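You operate a simulated robot arm through the tools that you are given. There is no shell and no other tool.

You are at the controls of a simulated robot arm. One attempt, no reset.

JOB
Reverse the black test rig and run it at speed dial 300.
Fine: speed dial to zero, stop, let the drum stand before the direction dial, then start again; each button once; hands off the drum.

Only the result counts: the job must be done as asked and must still hold three seconds after the hand-in. Knocking over, shifting, dropping, spilling or breaking anything else fails it.

ROBOT AND FRAMES
A 7-joint arm with a two-finger parallel gripper, fixed in place. Base frame: the origin is on the floor under the middle of its stand, x ahead of it, y to its left, z up. Readings come in cm, degrees, newtons and seconds.
With the tool pointing down near the work surface it reaches from about 10 to 64 cm from the base axis. Its first joint turns from -66.0 to 66.0 degrees. Payload 1.57 kg.
The TCP is the grasp point between the finger pads, 3 cm short of the fingertips. In the tool frame z runs along the fingers and y along their closing line. The gripper opens to 8 cm. The fingers are 1.7 cm wide and 1.2 cm thick; the gripper's body (4 by 8.2 cm) begins 8 cm behind the TCP.
Orientation is told as [roll, pitch, yaw] about the base's x, y, z axes, in that order, counted from this pose: with the fingers straight down and closing along the base's y, the tool's x points along the base's -x, its y along +y and its z along -z.

CONTROLS
- The arm moves only by the tool play_rows. Its argument "plan" is a list of rows, each a list of 2 entries, a list of its own where there are three numbers: the shift along the base's x, y, z in cm, then the turn, a rotation vector about the base's x, y, z in degrees. In form: [[[tx, ty, tz], [ax, ay, az]], ...]. A call has 1 to 20 rows; each row shifts and turns the commanded pose from where the row before left it. "claw" is the finger opening in cm, from 0 to 8, set as the call begins (left out, the last holds). A row lasts 0.2 s, in which the tool goes at most 5 cm and 8.6 degrees; a call with a longer step from one row to the next is refused whole, and so is a gripper value outside its range. Where a pose cannot be reached the arm comes as near as it can. A force on the tool above 40 N (or 10 N above the force at the start of the call, whichever is more), or a blocked arm, ends the call early, and 0.2 s more pass. Each finger travels about 7.2 cm/s and halts on what it meets, pressing with about 29 N; the grip force reading is that of the motor and also rises with nothing between the fingers. The clock runs only during rows and for 0.2 s after the last one: add rows that do not move to give the fingers time. It gives the time, the measured TCP pose, the force on the tool (base axes), the opening and the grip force at its end, in the units of the frame above (readings bear some noise), with the torque about the TCP (base axes, N m) and any sound that the robot's microphone picked up, and new pictures: "show" is both (left out), scene, wrist or none.
- Cameras (640 x 400 px; columns grow to the right, rows downward): "scene" is fixed at [4.38, 42.34, 142.69]; the picture's right is [-0.91, -0.43, 0.00], its down [-0.18, 0.37, -0.91] and it looks along [0.39, -0.82, -0.41] (base axes); focal length 371 px, centre (320, 200). "wrist" rides on the gripper at [7.2, -0.7, -12.2] in the tool frame; the picture's right is [0.09, 1.00, 0.00], its down [-0.84, 0.08, -0.54] and it looks along [-0.54, 0.05, 0.84] (tool axes); focal length 238 px, centre (320, 200). There is no depth. A picture from a camera that has moved, and an enlarged one, comes with that camera's place and axes in the base frame and with its lens. The place of the scene camera against the robot may be out by one fixed shift of up to 2.5 cm in any direction.
- close_up(camera, box): a new picture of the part [left, top, right, bottom] of that camera's present view, enlarged. It takes no simulated time.
- sign_off(): hands the job in; it is judged then, once.

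Nothing tells you positions but the pictures and the camera data. Unless the task says otherwise, let go and move clear before handing in.

The tools are called after ">>>" as a command line: name --argument value ..., lists and objects as JSON in quotes. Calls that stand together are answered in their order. play_rows: Moves the arm, as the interface text tells. Its arguments: {"type":"object","properties":{"plan":{"type":"array","items":{"type":"array"}},"claw":{"type":"number"},"show":{"type":"string","enum":["both","scene","wrist","none"]}},"required":["plan"]} The other tools are called the same way: close_up (camera, box) takes an enlarged picture of a part of a camera's view; sign_off () hands the job in.

At the start:

```text
time_s: 0.0
tool_pos: [28.76, -25.84, 119.77]
orientation: [0.0, 0.1, 0.1]
wrist_force: [-0.1, -0.1, 0.2]
torque: [-0.02, 0.03, -0.02]
gripper_width: 7.99
grip_force: 0.1
```

scene: 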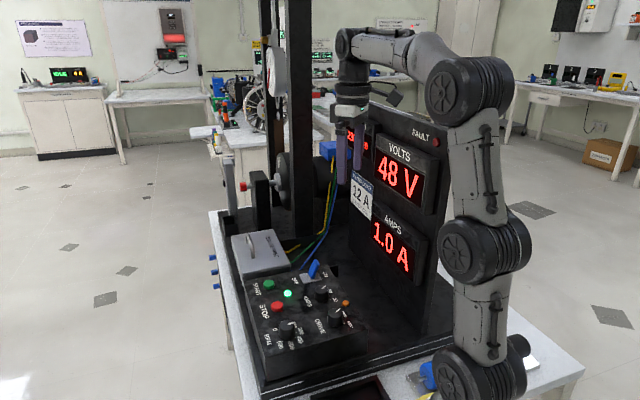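
wrist: 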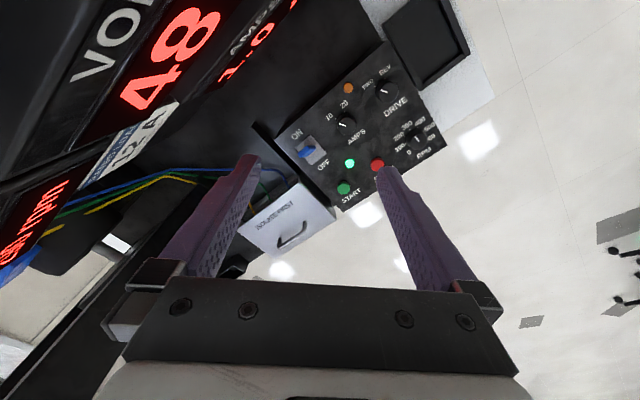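

I see a black test rig with a control panel (START, STOP, ON/OFF breaker, AMPS, DRIVE direction and SPEED dials). I'll enlarge both views to read the panel before I move.

>>> close_up --camera "wrist" --box '[260, 50, 480, 230]'

>>> close_up --camera "scene" --box '[225, 220, 385, 380]'

>>> close_up --camera "scene" --box '[220, 100, 460, 280]'

```text
2.22 times, centred on (370, 140) of wrist
camera zoom: at [21.72, -26.66, 132.07], right [-0.09, 1.0, 0.0], down [0.84, 0.08, 0.54], along [0.54, 0.05, -0.84], focal length 530 px, centre (209, 333)
```

zoom: 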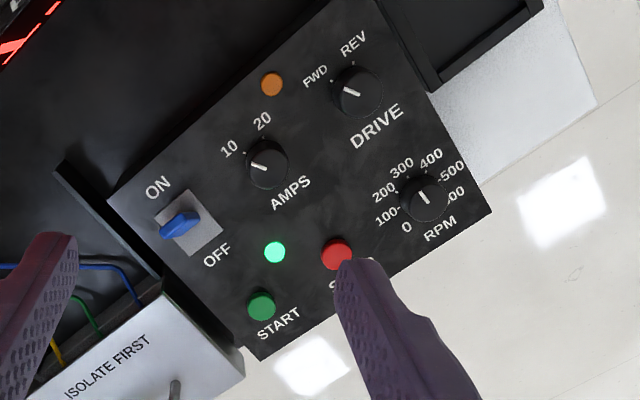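

```text
2.50 times, centred on (305, 300) of scene
camera zoom: at [4.38, 42.34, 142.69], right [-0.91, -0.43, 0.0], down [-0.18, 0.37, -0.91], along [0.39, -0.82, -0.41], focal length 928 px, centre (358, -50)
```

zoom: 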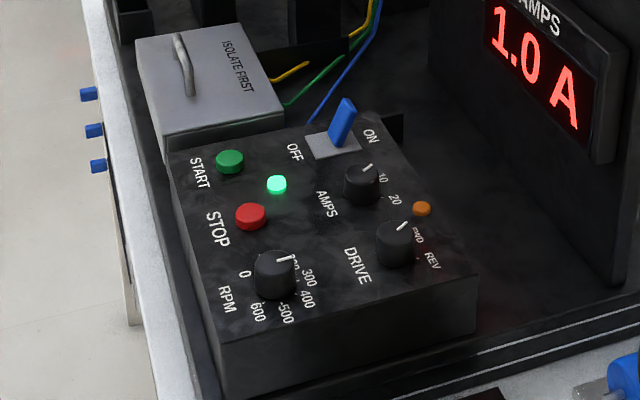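

```text
2.22 times, centred on (340, 190) of scene
camera zoom: at [4.38, 42.34, 142.69], right [-0.91, -0.43, 0.0], down [-0.18, 0.37, -0.91], along [0.39, -0.82, -0.41], focal length 825 px, centre (276, 222)
```

zoom: 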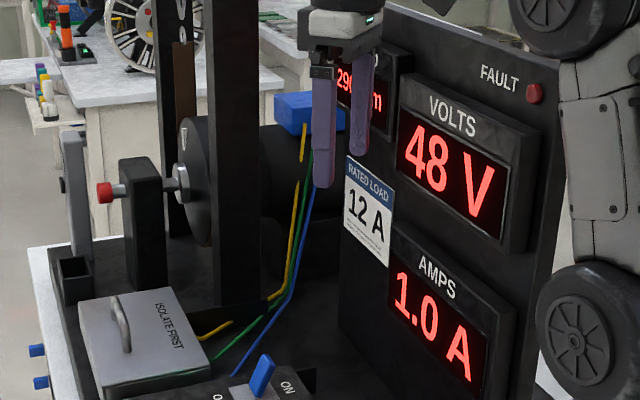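

The panel is turned about 45° to the base, its face near z≈87. STOP is around [41,-13], START [47,-19], the RPM dial [35,-7] and the DRIVE dial [27,-14.5]. I'll move the hand over the panel for a better look.

>>> play_rows --plan '[[[0.2, 2.2, -2.0], [0, 0, 0]], [[0.2, 2.2, -2.0], [0, 0, 0]], [[0.2, 2.2, -2.0], [0, 0, 0]], [[0.2, 2.2, -2.0], [0, 0, 0]], [[0.2, 2.2, -2.0], [0, 0, 0]], [[0.2, 2.0, -2.0], [0, 0, 0]], [[0, 0, 0], [0, 0, 0]]]'

```text
time_s: 1.6
tool_pos: [30.18, -12.87, 107.94]
orientation: [0.0, 0.0, 0.1]
wrist_force: [0.0, 1.3, 0.1]
torque: [-0.02, 0.02, -0.01]
gripper_width: 7.99
grip_force: 0.0
camera wrist: at [22.97, -13.73, 120.02], right [-0.09, 1.0, 0.0], down [0.84, 0.08, 0.54], along [0.54, 0.05, -0.84], focal length 238 px, centre (320, 200)
```

scene: 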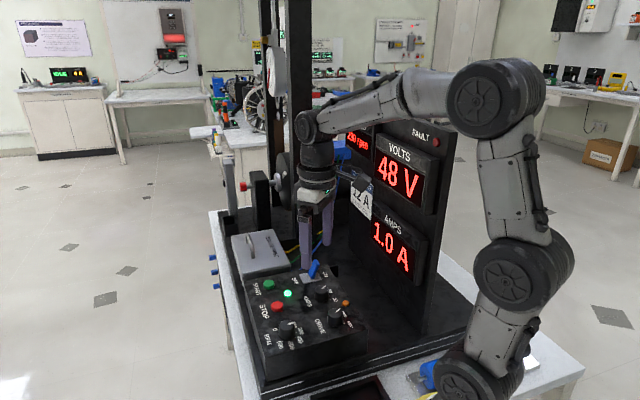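
wrist: 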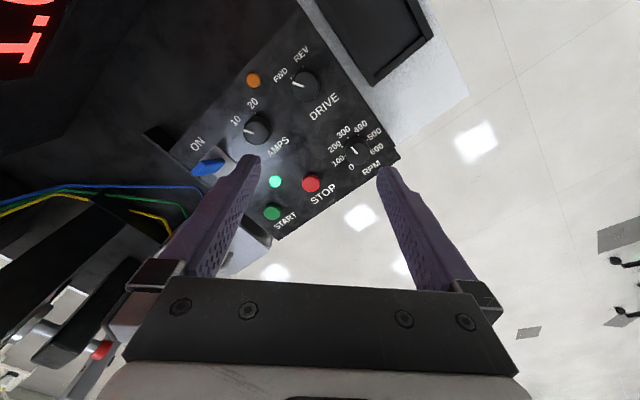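

The panel is clear in the wrist view now. I'll enlarge it to triangulate against the first picture and read the pointers.

>>> close_up --camera "wrist" --box '[160, 20, 420, 240]'

>>> close_up --camera "wrist" --box '[310, 100, 410, 190]'

>>> close_up --camera "scene" --box '[330, 110, 450, 190]'

>>> close_up --camera "scene" --box '[240, 260, 370, 380]'

```text
1.82 times, centred on (290, 130) of wrist
camera zoom: at [22.97, -13.73, 120.02], right [-0.09, 1.0, 0.0], down [0.84, 0.08, 0.54], along [0.54, 0.05, -0.84], focal length 433 px, centre (374, 327)
```

zoom: 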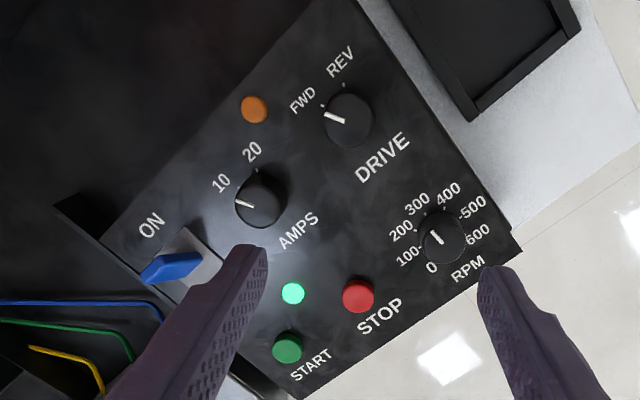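

```text
4.44 times, centred on (360, 145) of wrist
camera zoom: at [22.97, -13.73, 120.02], right [-0.09, 1.0, 0.0], down [0.84, 0.08, 0.54], along [0.54, 0.05, -0.84], focal length 1059 px, centre (142, 444)
```

zoom: 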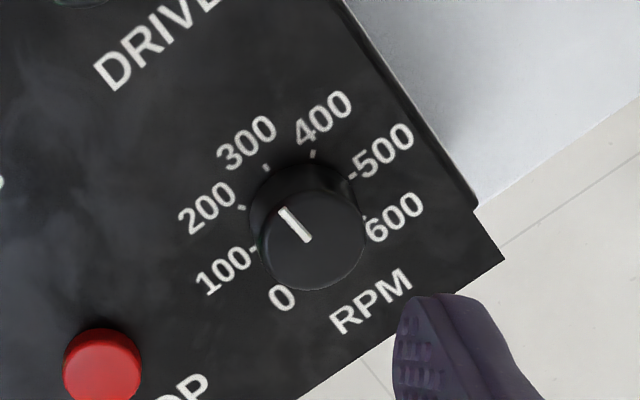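

```text
5.00 times, centred on (390, 150) of scene
camera zoom: at [4.38, 42.34, 142.69], right [-0.91, -0.43, 0.0], down [-0.18, 0.37, -0.91], along [0.39, -0.82, -0.41], focal length 1856 px, centre (-30, 450)
```

zoom: 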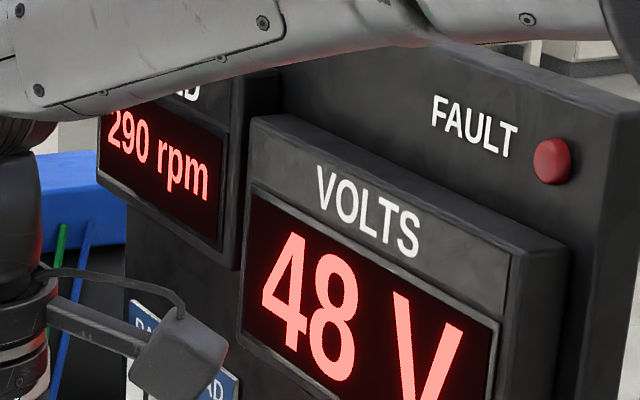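

```text
3.33 times, centred on (305, 320) of scene
camera zoom: at [4.38, 42.34, 142.69], right [-0.91, -0.43, 0.0], down [-0.18, 0.37, -0.91], along [0.39, -0.82, -0.41], focal length 1237 px, centre (370, -200)
```

zoom: 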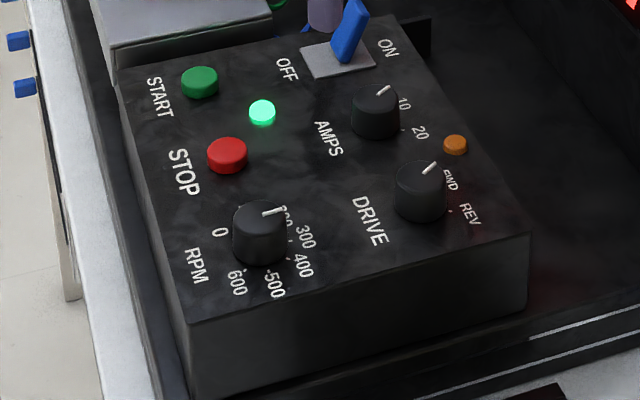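

The display reads 290 rpm and the DRIVE pointer is on FWD. Working from the two wrist views:

- **Panel:** level, surface z≈87.7, with "up" on the panel along base (-0.71,-0.71).
- **RPM knob:** centre [34.5,-7.6], top z≈90.4. Scale is 45° per 100, with 300 straight up, and the pointer is at about 290.

Next I'll go above the RPM knob with the hand turned to -65°, so it can turn the knob about 130° counter-clockwise.

>>> play_rows --plan '[[[0.48, 0.586, -0.882], [0, 0, -7.22]], [[0.48, 0.586, -0.882], [0, 0, -7.22]], [[0.48, 0.586, -0.882], [0, 0, -7.22]], [[0.48, 0.586, -0.882], [0, 0, -7.22]], [[0.48, 0.586, -0.882], [0, 0, -7.22]], [[0.48, 0.586, -0.882], [0, 0, -7.22]], [[0.48, 0.586, -0.882], [0, 0, -7.22]], [[0.48, 0.586, -0.882], [0, 0, -7.22]], [[0.48, 0.586, -0.882], [0, 0, -7.22]], [[0, 0, 0], [0, 0, 0]]]' --claw 5.5

```text
time_s: 3.8
tool_pos: [34.34, -7.63, 100.14]
orientation: [0.0, -0.1, -65.1]
wrist_force: [-0.1, 0.0, -0.2]
torque: [-0.01, 0.0, -0.02]
gripper_width: 5.51
grip_force: 0.1
camera wrist: at [30.83, -1.46, 112.21], right [0.86, 0.5, 0.0], down [0.42, -0.73, 0.54], along [0.27, -0.47, -0.84], focal length 238 px, centre (320, 200)
```

scene: 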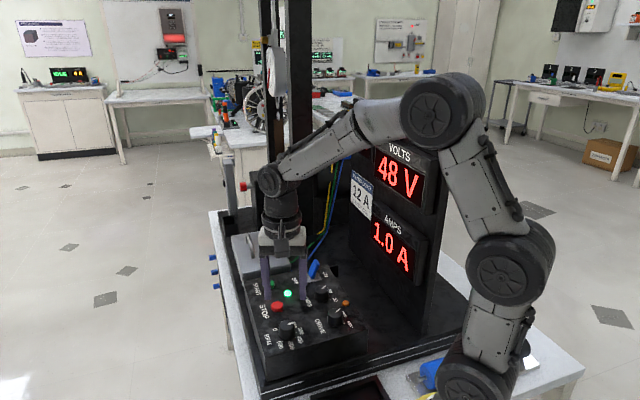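
wrist: 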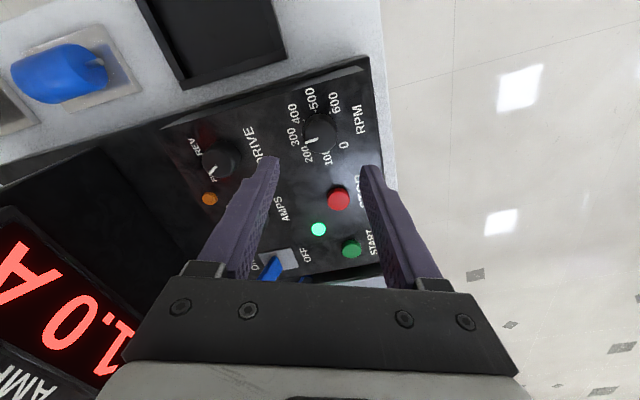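

The hand is above the RPM knob and looks roughly centred. I'll enlarge the view to check.

>>> close_up --camera "wrist" --box '[260, 80, 380, 170]'

>>> close_up --camera "wrist" --box '[170, 110, 270, 210]'

```text
4.44 times, centred on (320, 125) of wrist
camera zoom: at [30.83, -1.46, 112.21], right [0.86, 0.5, 0.0], down [0.42, -0.73, 0.54], along [0.27, -0.47, -0.84], focal length 1059 px, centre (320, 533)
```

zoom: 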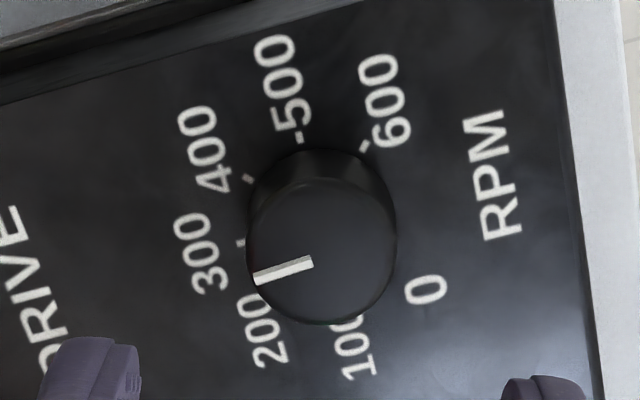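

```text
4.00 times, centred on (220, 160) of wrist
camera zoom: at [30.83, -1.46, 112.21], right [0.86, 0.5, 0.0], down [0.42, -0.73, 0.54], along [0.27, -0.47, -0.84], focal length 953 px, centre (720, 360)
```

zoom: 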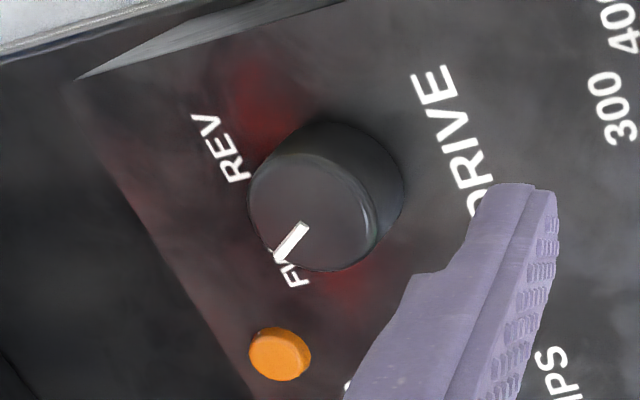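

The knob is centred under the hand, with the true centre near [34.5,-7.65] and the panel face at z≈87.9. I'll lower the open fingers around it.

>>> play_rows --plan '[[[0.15, 0, -1.5], [0, 0, 0]], [[0, 0, -1.5], [0, 0, 0]], [[0, 0, -1.5], [0, 0, 0]], [[0, 0, -1.5], [0, 0, 0]], [[0, 0, -1.0], [0, 0, 0]], [[0, 0, -0.8], [0, 0, 0]], [[0, 0, 0], [0, 0, 0]], [[0, 0, 0], [0, 0, 0]]]'

```text
time_s: 5.6
tool_pos: [34.48, -7.56, 92.1]
orientation: [0.0, 0.0, -64.9]
wrist_force: [0.2, -0.3, 0.4]
torque: [-0.03, 0.0, 0.0]
gripper_width: 5.51
grip_force: 0.1
camera wrist: at [30.9, -1.44, 104.35], right [0.86, 0.5, 0.0], down [0.42, -0.73, 0.54], along [0.27, -0.47, -0.84], focal length 238 px, centre (320, 200)
```

scene: 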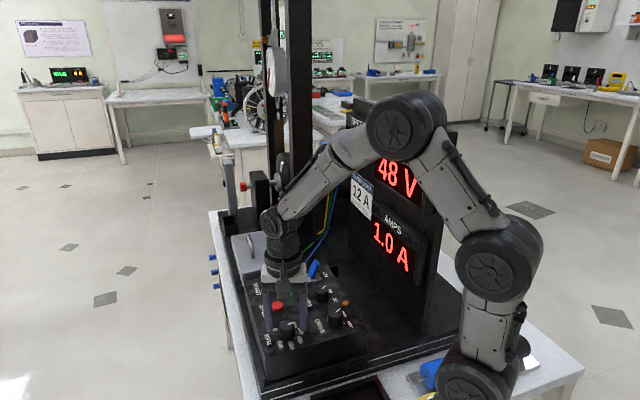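
wrist: 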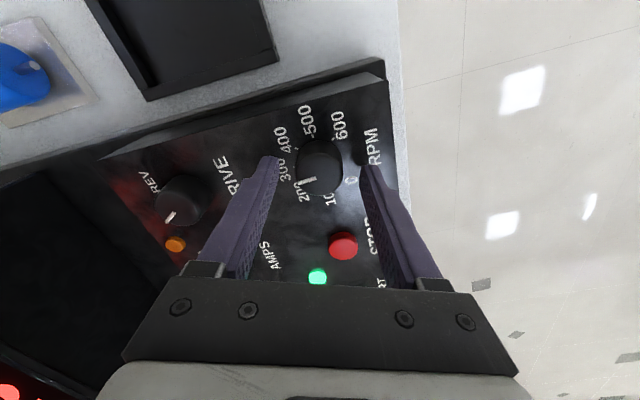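

>>> close_up --camera "wrist" --box '[250, 90, 400, 210]'

>>> close_up --camera "scene" --box '[240, 250, 370, 370]'

```text
3.33 times, centred on (325, 150) of wrist
camera zoom: at [30.9, -1.44, 104.35], right [0.86, 0.5, 0.0], down [0.42, -0.73, 0.54], along [0.27, -0.47, -0.84], focal length 794 px, centre (303, 367)
```

zoom: 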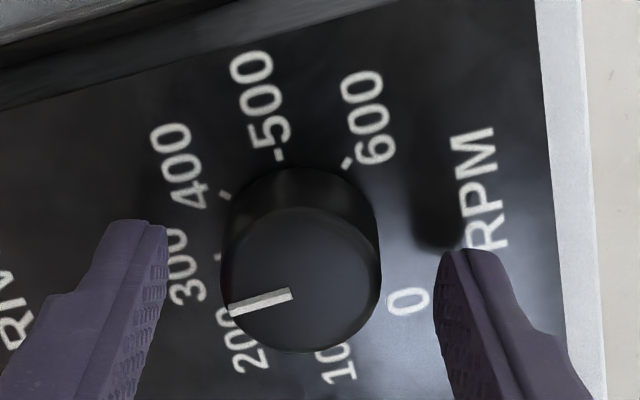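

```text
3.33 times, centred on (305, 310) of scene
camera zoom: at [4.38, 42.34, 142.69], right [-0.91, -0.43, 0.0], down [-0.18, 0.37, -0.91], along [0.39, -0.82, -0.41], focal length 1237 px, centre (370, -167)
```

zoom: 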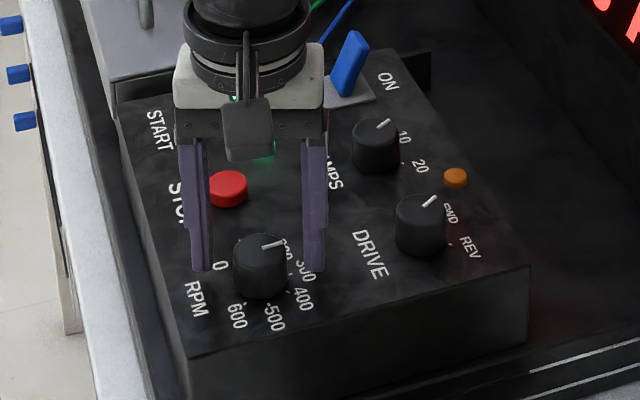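

The fingers straddle the RPM knob, centred to within about 1 mm. I'll lower them a little more and close on the knob.

>>> play_rows --plan '[[[-0.05, 0.02, -0.4], [0, 0, 0]], [[0, 0, 0], [0, 0, 0]]]' --show "none"

>>> play_rows --plan '[[[0, 0, 0], [0, 0, 0]], [[0, 0, 0], [0, 0, 0]], [[0, 0, 0], [0, 0, 0]]]' --claw 2.0

```text
time_s: 6.2
tool_pos: [34.46, -7.52, 91.84]
orientation: [0.0, -0.1, -65.0]
wrist_force: [-0.3, -0.4, -0.3]
torque: [-0.01, 0.01, -0.01]
gripper_width: 5.5
grip_force: 0.1
```

```text
time_s: 7.0
tool_pos: [34.36, -7.67, 91.83]
orientation: [-0.1, 0.0, -64.9]
wrist_force: [-3.0, -0.5, 1.3]
torque: [-0.04, 0.11, 0.01]
gripper_width: 3.28
grip_force: 40.6
camera wrist: at [30.83, -1.41, 103.97], right [0.86, 0.5, 0.0], down [0.42, -0.73, 0.54], along [0.27, -0.47, -0.84], focal length 238 px, centre (320, 200)
```

scene: 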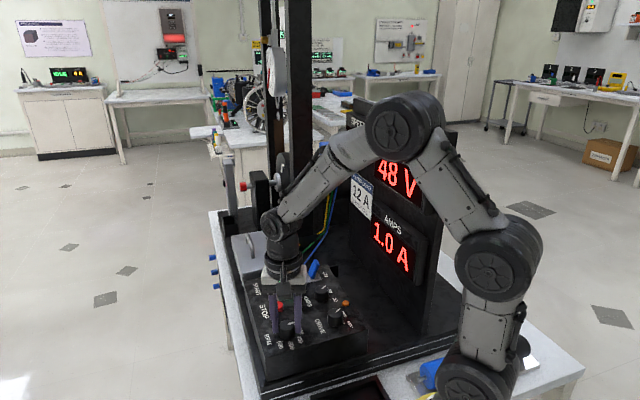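
wrist: 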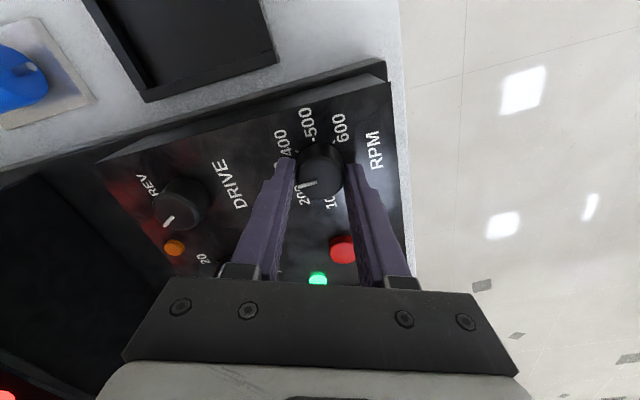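

The knob is gripped at 3.3 cm with low side force. I'll turn it counter-clockwise part way (70°) and check that it follows.

>>> play_rows --plan '[[[0, 0, 0], [0, 0, 5]], [[0, 0, 0], [0, 0, 6.5]], [[0, 0, 0], [0, 0, 6.5]], [[0, 0, 0], [0, 0, 6.5]], [[0, 0, 0], [0, 0, 6.5]], [[0, 0, 0], [0, 0, 6.5]], [[0, 0, 0], [0, 0, 6.5]], [[0, 0, 0], [0, 0, 6.5]], [[0, 0, 0], [0, 0, 6.5]], [[0, 0, 0], [0, 0, 6.5]], [[0, 0, 0], [0, 0, 6.5]], [[0, 0, 0], [0, 0, 0]]]'

```text
time_s: 9.6
tool_pos: [34.42, -7.53, 91.91]
orientation: [0.0, 0.0, 5.1]
wrist_force: [-13.1, 17.4, 20.9]
torque: [0.78, -0.09, 0.0]
gripper_width: 3.34
grip_force: 41.1
camera wrist: at [27.4, -8.93, 103.97], right [-0.18, 0.98, 0.0], down [0.83, 0.15, 0.54], along [0.53, 0.1, -0.84], focal length 238 px, centre (320, 200)
```

scene: 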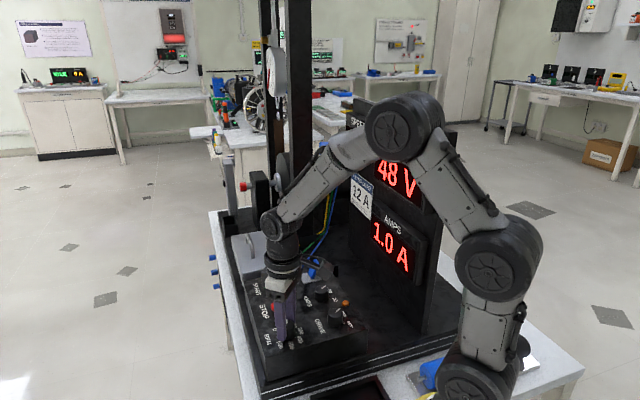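
wrist: 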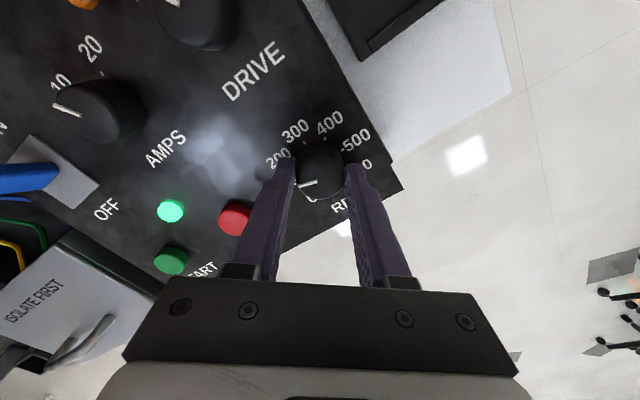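

The knob follows the hand, but side force has built up to about 30 N. I'll let go here, re-centre and grip again.

>>> play_rows --plan '[[[0, 0, 0], [0, 0, 0]], [[0, 0, 0], [0, 0, 0]], [[0, 0, 0], [0, 0, 0]]]' --claw 5.0 --show "wrist"

>>> close_up --camera "wrist" --box '[250, 90, 400, 210]'

```text
time_s: 10.4
tool_pos: [34.55, -7.73, 91.76]
orientation: [0.0, 0.0, 5.0]
wrist_force: [0.5, -0.2, 0.7]
torque: [0.02, -0.01, 0.0]
gripper_width: 4.99
grip_force: 0.0
camera wrist: at [27.46, -8.99, 103.89], right [-0.18, 0.98, 0.0], down [0.83, 0.15, 0.54], along [0.53, 0.1, -0.84], focal length 238 px, centre (320, 200)
```

wrist: 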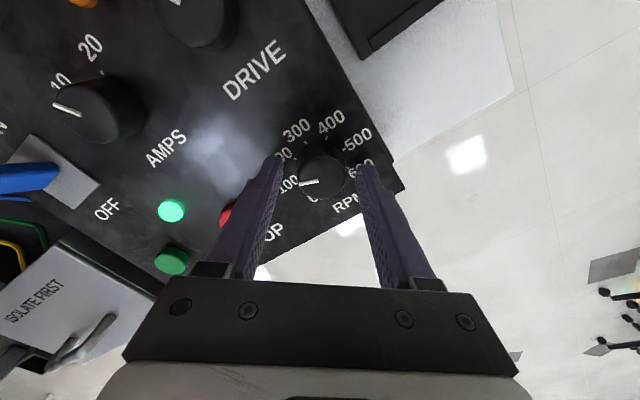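

```text
3.33 times, centred on (325, 150) of wrist
camera zoom: at [27.46, -8.99, 103.89], right [-0.18, 0.98, 0.0], down [0.83, 0.15, 0.54], along [0.53, 0.1, -0.84], focal length 794 px, centre (303, 367)
```

zoom: 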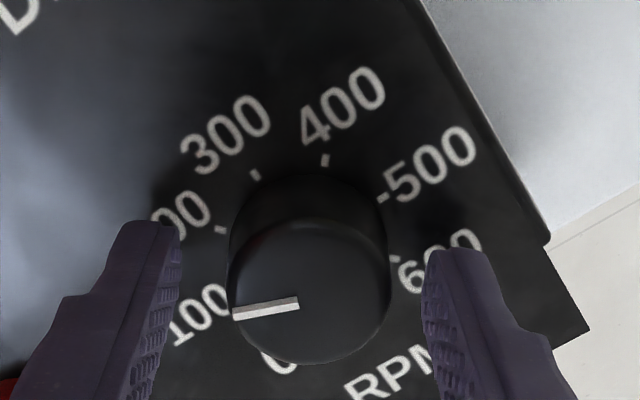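

Measured forces and the picture both say the knob centre lies about 0.15 cm toward -x/+y of my commanded spot. I'll check whether the speed display is readable from the scene camera.

>>> close_up --camera "scene" --box '[320, 80, 440, 180]'

>>> close_up --camera "scene" --box '[240, 260, 370, 370]'

```text
4.00 times, centred on (380, 130) of scene
camera zoom: at [4.38, 42.34, 142.69], right [-0.91, -0.43, 0.0], down [-0.18, 0.37, -0.91], along [0.39, -0.82, -0.41], focal length 1484 px, centre (80, 480)
```

zoom: 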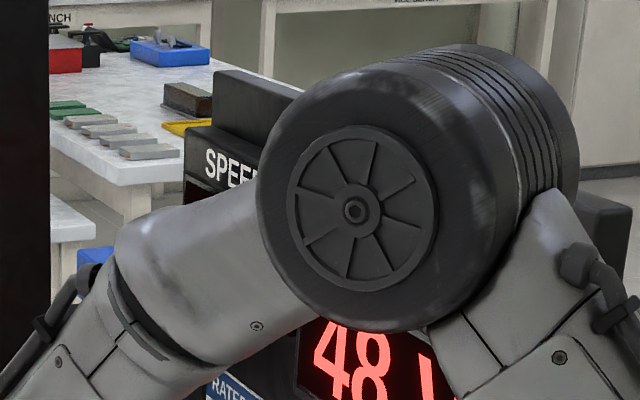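

```text
3.64 times, centred on (305, 315) of scene
camera zoom: at [4.38, 42.34, 142.69], right [-0.91, -0.43, 0.0], down [-0.18, 0.37, -0.91], along [0.39, -0.82, -0.41], focal length 1350 px, centre (374, -218)
```

zoom: 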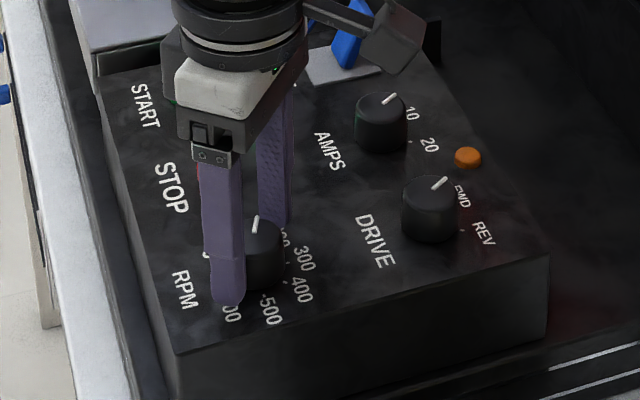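

The speed display is hidden by the arm for now. I'll re-centre, grip again and turn the remaining 60° toward zero.

>>> play_rows --plan '[[[-0.15, 0.16, 0], [0, 0, 0]], [[0, 0, 0], [0, 0, 0]]]' --show "none"

>>> play_rows --plan '[[[0, 0, 0], [0, 0, 0]], [[0, 0, 0], [0, 0, 0]], [[0, 0, 0], [0, 0, 0]]]' --claw 2.0 --show "none"

>>> play_rows --plan '[[[0, 0, 0], [0, 0, 5]], [[0, 0, 0], [0, 0, 5]], [[0, 0, 0], [0, 0, 5]], [[0, 0, 0], [0, 0, 5]], [[0, 0, 0], [0, 0, 5]], [[0, 0, 0], [0, 0, 5]], [[0, 0, 0], [0, 0, 0]]]' --show "wrist"

```text
time_s: 11.0
tool_pos: [34.44, -7.57, 91.7]
orientation: [-0.1, 0.0, 5.0]
wrist_force: [-0.3, 0.8, 0.2]
torque: [0.0, -0.01, 0.0]
gripper_width: 5.01
grip_force: 0.0
```

```text
time_s: 11.8
tool_pos: [34.49, -7.55, 91.73]
orientation: [-0.1, 0.0, 5.0]
wrist_force: [-1.0, -14.9, -4.0]
torque: [-0.61, -0.21, 0.02]
gripper_width: 3.28
grip_force: 41.1
```

```text
time_s: 13.4
tool_pos: [34.29, -7.49, 91.75]
orientation: [-0.1, 0.0, 35.2]
wrist_force: [5.5, -21.0, -11.0]
torque: [-0.88, 0.41, 0.01]
gripper_width: 3.29
grip_force: 40.8
camera wrist: at [28.93, -12.3, 103.92], right [-0.65, 0.76, 0.0], down [0.64, 0.55, 0.54], along [0.41, 0.35, -0.84], focal length 238 px, centre (320, 200)
```

wrist: 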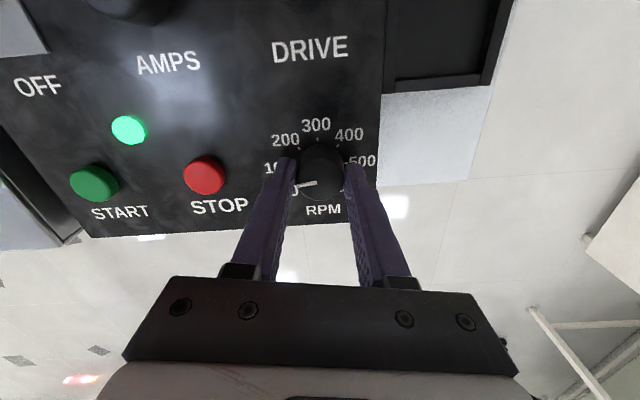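

Now the side force is slightly the other way, so I'll ease back 0.1 cm in y while gripped. Then I'll turn the remaining ~30°.

>>> play_rows --plan '[[[0.02, -0.08, 0], [0, 0, 0]], [[0, 0, -0.03], [0, 0, 5]], [[0, 0, 0], [0, 0, 5]], [[0, 0, 0], [0, 0, 5]], [[0, 0, 0], [0, 0, 5]], [[0, 0, 0], [0, 0, 5]], [[0, 0, 0], [0, 0, 3]], [[0, 0, 0], [0, 0, 0]]]' --show "wrist"

>>> close_up --camera "wrist" --box '[250, 90, 400, 210]'

```text
time_s: 15.2
tool_pos: [34.27, -7.53, 91.77]
orientation: [0.1, 0.0, 63.2]
wrist_force: [8.8, -3.8, -16.2]
torque: [0.66, -0.6, 0.02]
gripper_width: 3.27
grip_force: 40.9
camera wrist: at [31.78, -14.36, 103.93], right [-0.93, 0.37, 0.0], down [0.31, 0.78, 0.54], along [0.2, 0.5, -0.84], focal length 238 px, centre (320, 200)
```

wrist: 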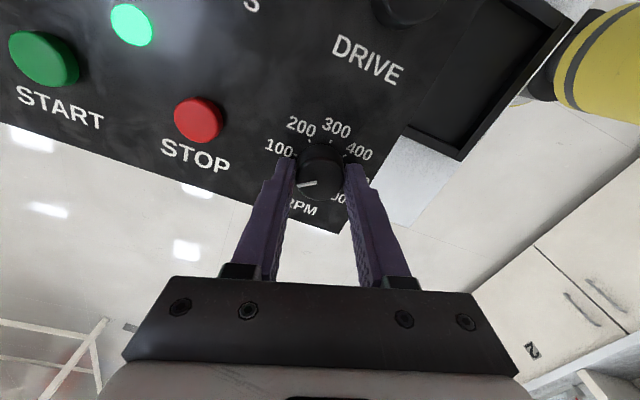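

```text
3.33 times, centred on (325, 150) of wrist
camera zoom: at [31.78, -14.36, 103.93], right [-0.93, 0.37, 0.0], down [0.31, 0.78, 0.54], along [0.2, 0.5, -0.84], focal length 794 px, centre (303, 367)
```

zoom: 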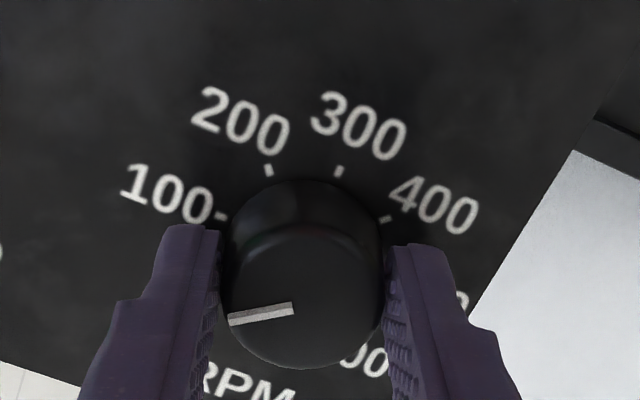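

The pointer measures about 10° short of 0, which lies along base +x. I'll keep turning in small steps and watch the torque in case there is a stop.

>>> play_rows --plan '[[[0.04, 0, -0.05], [0, 0, 3]], [[0, 0, 0], [0, 0, 3]], [[0, 0, 0], [0, 0, 2]], [[0, 0, 0], [0, 0, 0]]]' --show "wrist"

>>> close_up --camera "wrist" --box '[250, 90, 400, 210]'

>>> close_up --camera "scene" --box '[240, 260, 370, 370]'

```text
time_s: 16.2
tool_pos: [34.42, -7.57, 91.83]
orientation: [0.0, 0.1, 71.1]
wrist_force: [-1.9, -1.9, 7.4]
torque: [0.18, 0.06, 0.01]
gripper_width: 3.28
grip_force: 41.1
camera wrist: at [32.73, -14.66, 103.93], right [-0.97, 0.24, 0.0], down [0.2, 0.82, 0.54], along [0.13, 0.53, -0.84], focal length 238 px, centre (320, 200)
```

wrist: 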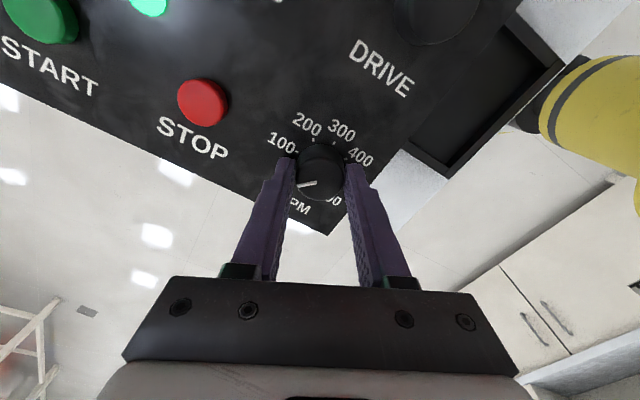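

```text
3.33 times, centred on (325, 150) of wrist
camera zoom: at [32.73, -14.66, 103.93], right [-0.97, 0.24, 0.0], down [0.2, 0.82, 0.54], along [0.13, 0.53, -0.84], focal length 794 px, centre (303, 367)
```

zoom: 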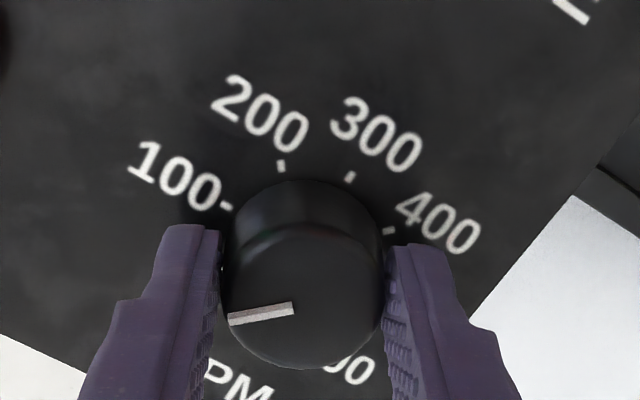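

```text
3.64 times, centred on (305, 315) of scene
camera zoom: at [4.36, 42.33, 142.69], right [-0.91, -0.43, 0.0], down [-0.18, 0.37, -0.91], along [0.39, -0.82, -0.41], focal length 1350 px, centre (374, -218)
```

zoom: 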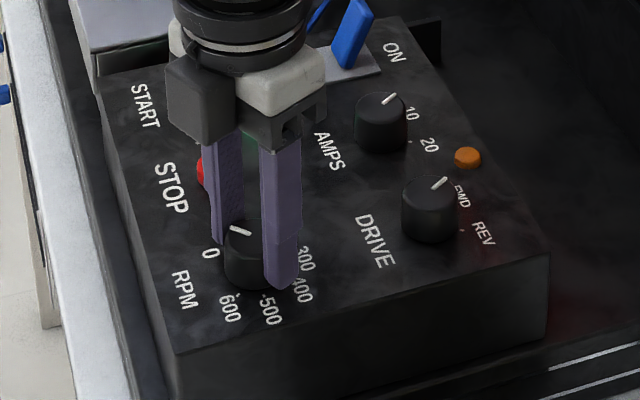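

The dial is close to zero now (within a few degrees). I'll turn a little further to seat it on the zero end and check whether the pointer slips in the fingers.

>>> play_rows --plan '[[[0, 0, 0], [0, 0, 2]], [[0, 0, 0], [0, 0, 2]], [[0, 0, 0], [0, 0, 0]]]' --show "wrist"

>>> close_up --camera "wrist" --box '[280, 120, 360, 210]'

```text
time_s: 17.0
tool_pos: [34.39, -7.63, 91.93]
orientation: [-0.1, 0.1, 74.9]
wrist_force: [-0.5, -2.2, 11.1]
torque: [0.36, -0.09, -0.65]
gripper_width: 3.28
grip_force: 41.5
camera wrist: at [33.19, -14.72, 103.93], right [-0.99, 0.17, 0.0], down [0.14, 0.83, 0.54], along [0.09, 0.53, -0.84], focal length 238 px, centre (320, 200)
```

wrist: 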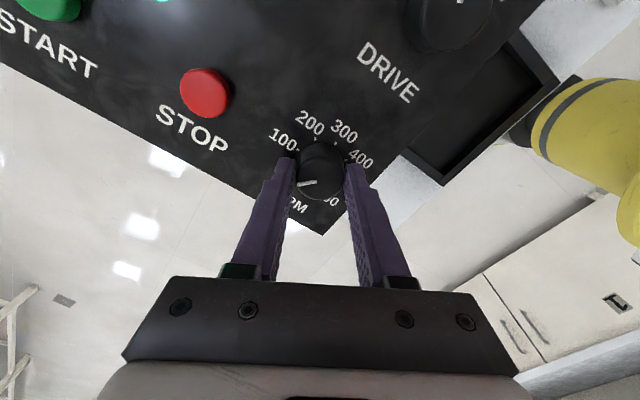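

```text
4.44 times, centred on (320, 165) of wrist
camera zoom: at [33.19, -14.72, 103.93], right [-0.99, 0.17, 0.0], down [0.14, 0.83, 0.54], along [0.09, 0.53, -0.84], focal length 1059 px, centre (320, 356)
```

zoom: 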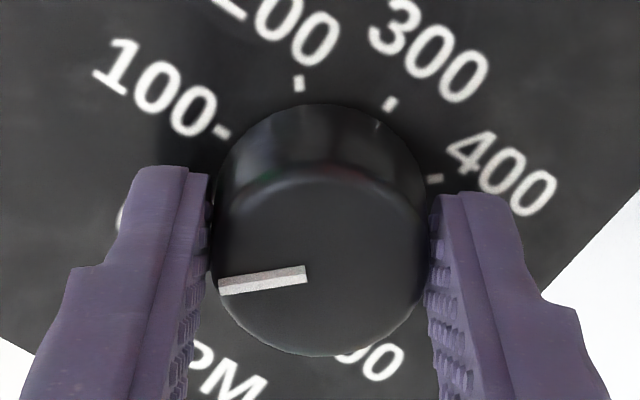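

Torque jumped to -0.65 N·m, so the RPM dial is on its zero stop. I'll let go, lift clear and look at the panel and displays.

>>> play_rows --plan '[[[0, 0, 0], [0, 0, 0]], [[0, 0, 0], [0, 0, 0]], [[0, 0, 1.0], [0, 0, 0]], [[0, 0, 1.5], [0, 0, 0]], [[0, 0, 1.5], [0, 0, 0]], [[0, 0, 1.5], [0, 0, 0]], [[0, 0, 1.5], [0, 0, 0]], [[0, 0, 1.5], [0, 0, 0]], [[0, 0, 0], [0, 0, 0]]]' --claw 5.0

>>> close_up --camera "wrist" --box '[250, 60, 400, 180]'

>>> close_up --camera "scene" --box '[320, 80, 480, 280]'

```text
time_s: 19.0
tool_pos: [34.29, -7.64, 100.3]
orientation: [0.0, 0.0, 75.0]
wrist_force: [-0.5, -0.1, -0.9]
torque: [-0.02, 0.04, 0.0]
gripper_width: 5.01
grip_force: 0.1
camera wrist: at [33.07, -14.82, 112.38], right [-0.99, 0.17, 0.0], down [0.14, 0.83, 0.54], along [0.09, 0.53, -0.84], focal length 238 px, centre (320, 200)
```

scene: 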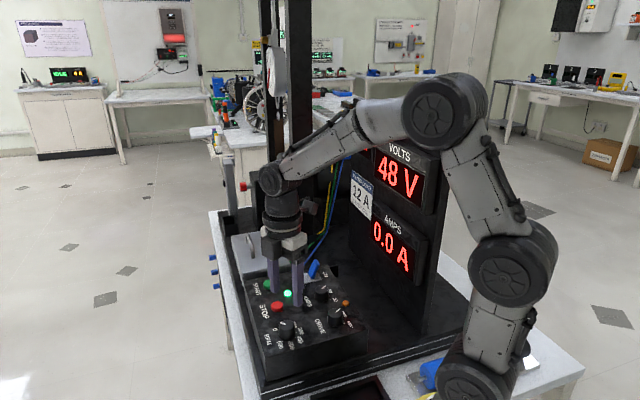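
wrist: 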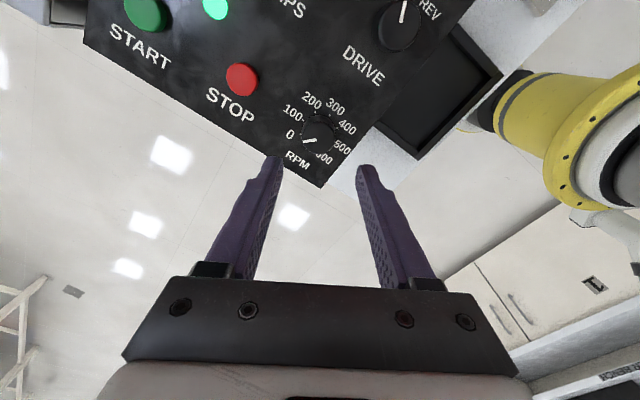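

```text
3.33 times, centred on (325, 120) of wrist
camera zoom: at [33.07, -14.82, 112.38], right [-0.99, 0.17, 0.0], down [0.14, 0.83, 0.54], along [0.09, 0.53, -0.84], focal length 794 px, centre (303, 467)
```

zoom: 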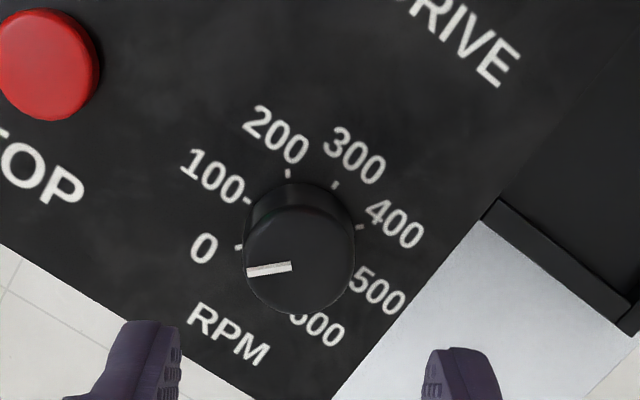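

```text
2.00 times, centred on (400, 180) of scene
camera zoom: at [4.38, 42.34, 142.69], right [-0.91, -0.43, 0.0], down [-0.18, 0.37, -0.91], along [0.39, -0.82, -0.41], focal length 742 px, centre (160, 240)
```

zoom: 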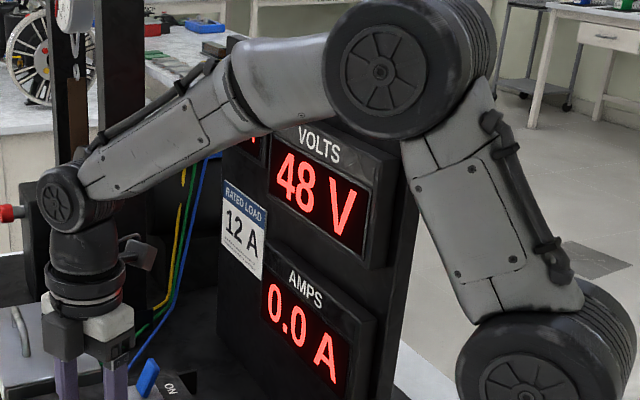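

The RPM pointer is on 0 and the ammeter reads 0.0 A. Next I'll close the fingers and go above STOP at about [40.3,-13.5].

>>> play_rows --plan '[[[1.0, -0.98, -0.2], [0, 0, -7.5]], [[1.0, -0.98, -0.2], [0, 0, -7.5]], [[1.0, -0.98, -0.5], [0, 0, -7.5]], [[1.0, -0.98, -0.8], [0, 0, -7.5]], [[1.0, -0.97, -1.0], [0, 0, -7.5]], [[1.0, -0.97, -1.0], [0, 0, -7.5]], [[0, 0, 0], [0, 0, 0]], [[0, 0, 0], [0, 0, 0]]]' --claw 0

>>> close_up --camera "wrist" --box '[230, 60, 410, 210]'

>>> close_up --camera "scene" --box '[240, 220, 370, 340]'

```text
time_s: 20.8
tool_pos: [40.38, -13.25, 96.58]
orientation: [0.0, 0.1, 30.0]
wrist_force: [-0.1, -0.1, -0.3]
torque: [0.02, -0.03, -0.03]
gripper_width: 0.0
grip_force: 21.6
camera wrist: at [34.53, -17.57, 108.71], right [-0.58, 0.82, 0.0], down [0.69, 0.48, 0.54], along [0.44, 0.31, -0.84], focal length 238 px, centre (320, 200)
```

scene: 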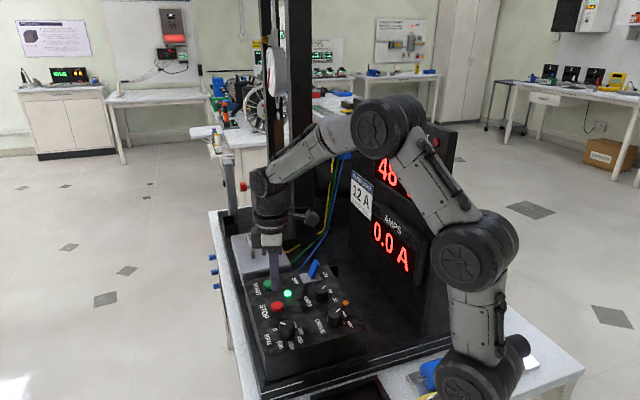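
wrist: 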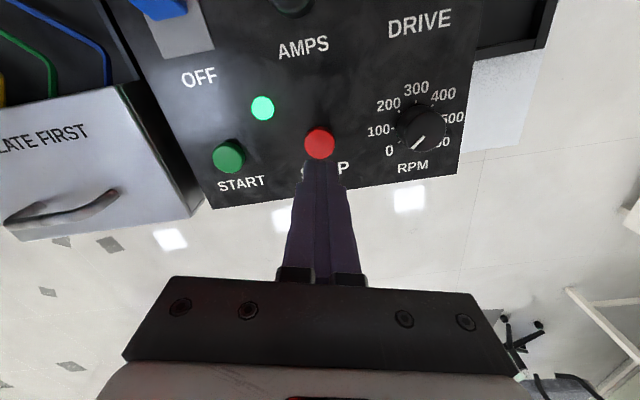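

```text
2.67 times, centred on (320, 135) of wrist
camera zoom: at [34.53, -17.57, 108.71], right [-0.58, 0.82, 0.0], down [0.69, 0.48, 0.54], along [0.44, 0.31, -0.84], focal length 636 px, centre (320, 373)
```

zoom: 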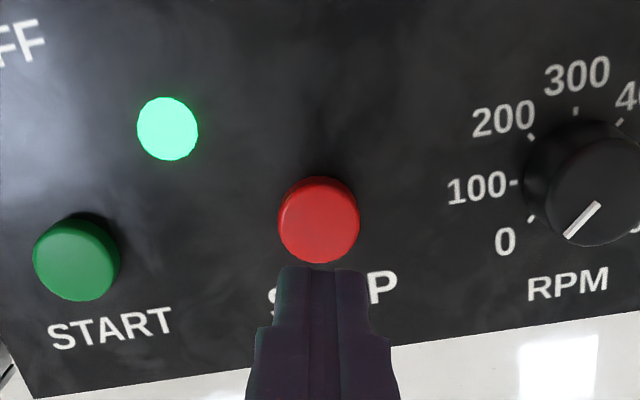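

```text
3.33 times, centred on (305, 280) of scene
camera zoom: at [4.38, 42.34, 142.69], right [-0.91, -0.43, 0.0], down [-0.18, 0.37, -0.91], along [0.39, -0.82, -0.41], focal length 1237 px, centre (370, -67)
```

zoom: 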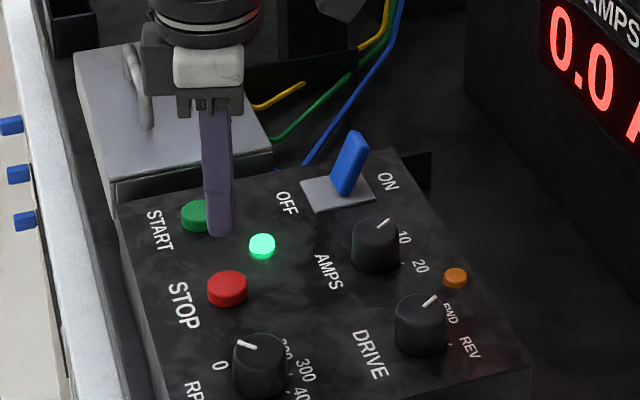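

The closed fingertips are over STOP, about 0.2 cm off centre. I'll correct that and lower to just above the button.

>>> play_rows --plan '[[[0.08, -0.18, -1.0], [0, 0, 0]], [[0, 0, -1.2], [0, 0, 0]], [[0, 0, -1.2], [0, 0, 0]], [[0, 0, -0.8], [0, 0, 0]], [[0, 0, 0], [0, 0, 0]], [[0, 0, 0], [0, 0, 0]]]'

>>> close_up --camera "wrist" --box '[230, 100, 410, 220]'

>>> close_up --camera "scene" --box '[240, 240, 370, 340]'

```text
time_s: 22.2
tool_pos: [40.55, -13.56, 92.24]
orientation: [0.0, 0.1, 30.0]
wrist_force: [0.4, -0.2, 0.2]
torque: [0.0, 0.01, -0.01]
gripper_width: 0.0
grip_force: 21.8
camera wrist: at [34.67, -17.79, 104.43], right [-0.58, 0.82, 0.0], down [0.69, 0.49, 0.54], along [0.44, 0.31, -0.84], focal length 238 px, centre (320, 200)
```

scene: 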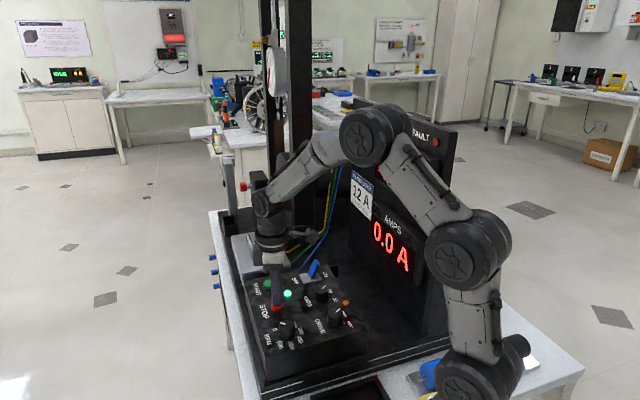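
wrist: 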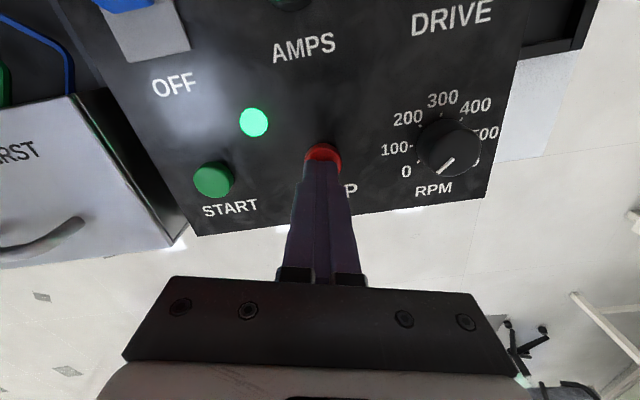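

```text
3.33 times, centred on (320, 160) of wrist
camera zoom: at [34.67, -17.79, 104.43], right [-0.58, 0.82, 0.0], down [0.69, 0.49, 0.54], along [0.44, 0.31, -0.84], focal length 794 px, centre (320, 333)
```

zoom: 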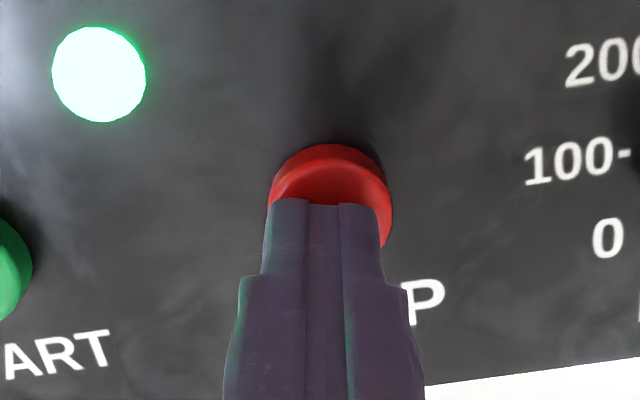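

```text
4.00 times, centred on (305, 290) of scene
camera zoom: at [4.38, 42.34, 142.69], right [-0.91, -0.43, 0.0], down [-0.18, 0.37, -0.91], along [0.39, -0.82, -0.41], focal length 1484 px, centre (380, -160)
```

zoom: 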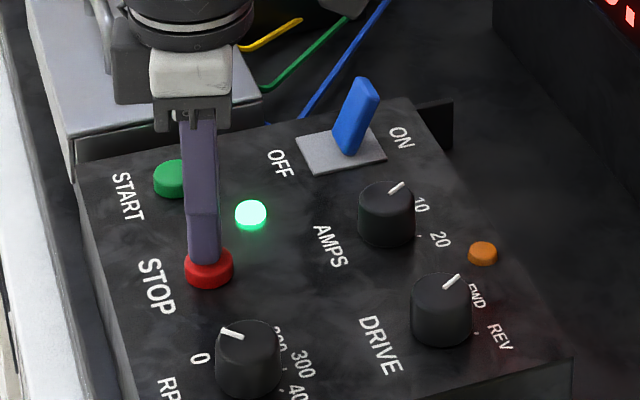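

The fingertips sit about 0.5 cm above the STOP button. I'll press it slowly.

>>> play_rows --plan '[[[0, 0, -0.2], [0, 0, 0]], [[0, 0, -0.2], [0, 0, 0]], [[0, 0, -0.2], [0, 0, 0]], [[0, 0, -0.15], [0, 0, 0]], [[0, 0, 0], [0, 0, 0]]]' --show "scene"

>>> close_up --camera "scene" --box '[240, 240, 370, 340]'

```text
time_s: 23.4
tool_pos: [40.55, -13.45, 91.58]
orientation: [0.0, -0.1, 29.9]
wrist_force: [1.5, -1.0, 3.1]
torque: [-0.03, -0.02, 0.02]
gripper_width: 0.01
grip_force: 21.6
heard: click
```

scene: 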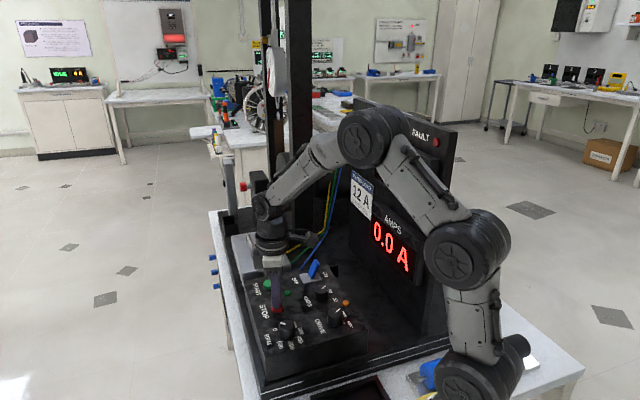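

```text
4.00 times, centred on (305, 290) of scene
camera zoom: at [4.38, 42.34, 142.69], right [-0.91, -0.43, 0.0], down [-0.18, 0.37, -0.91], along [0.39, -0.82, -0.41], focal length 1484 px, centre (380, -160)
```

zoom: 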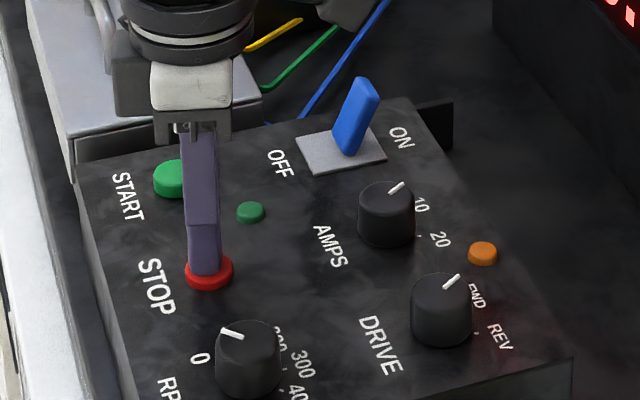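

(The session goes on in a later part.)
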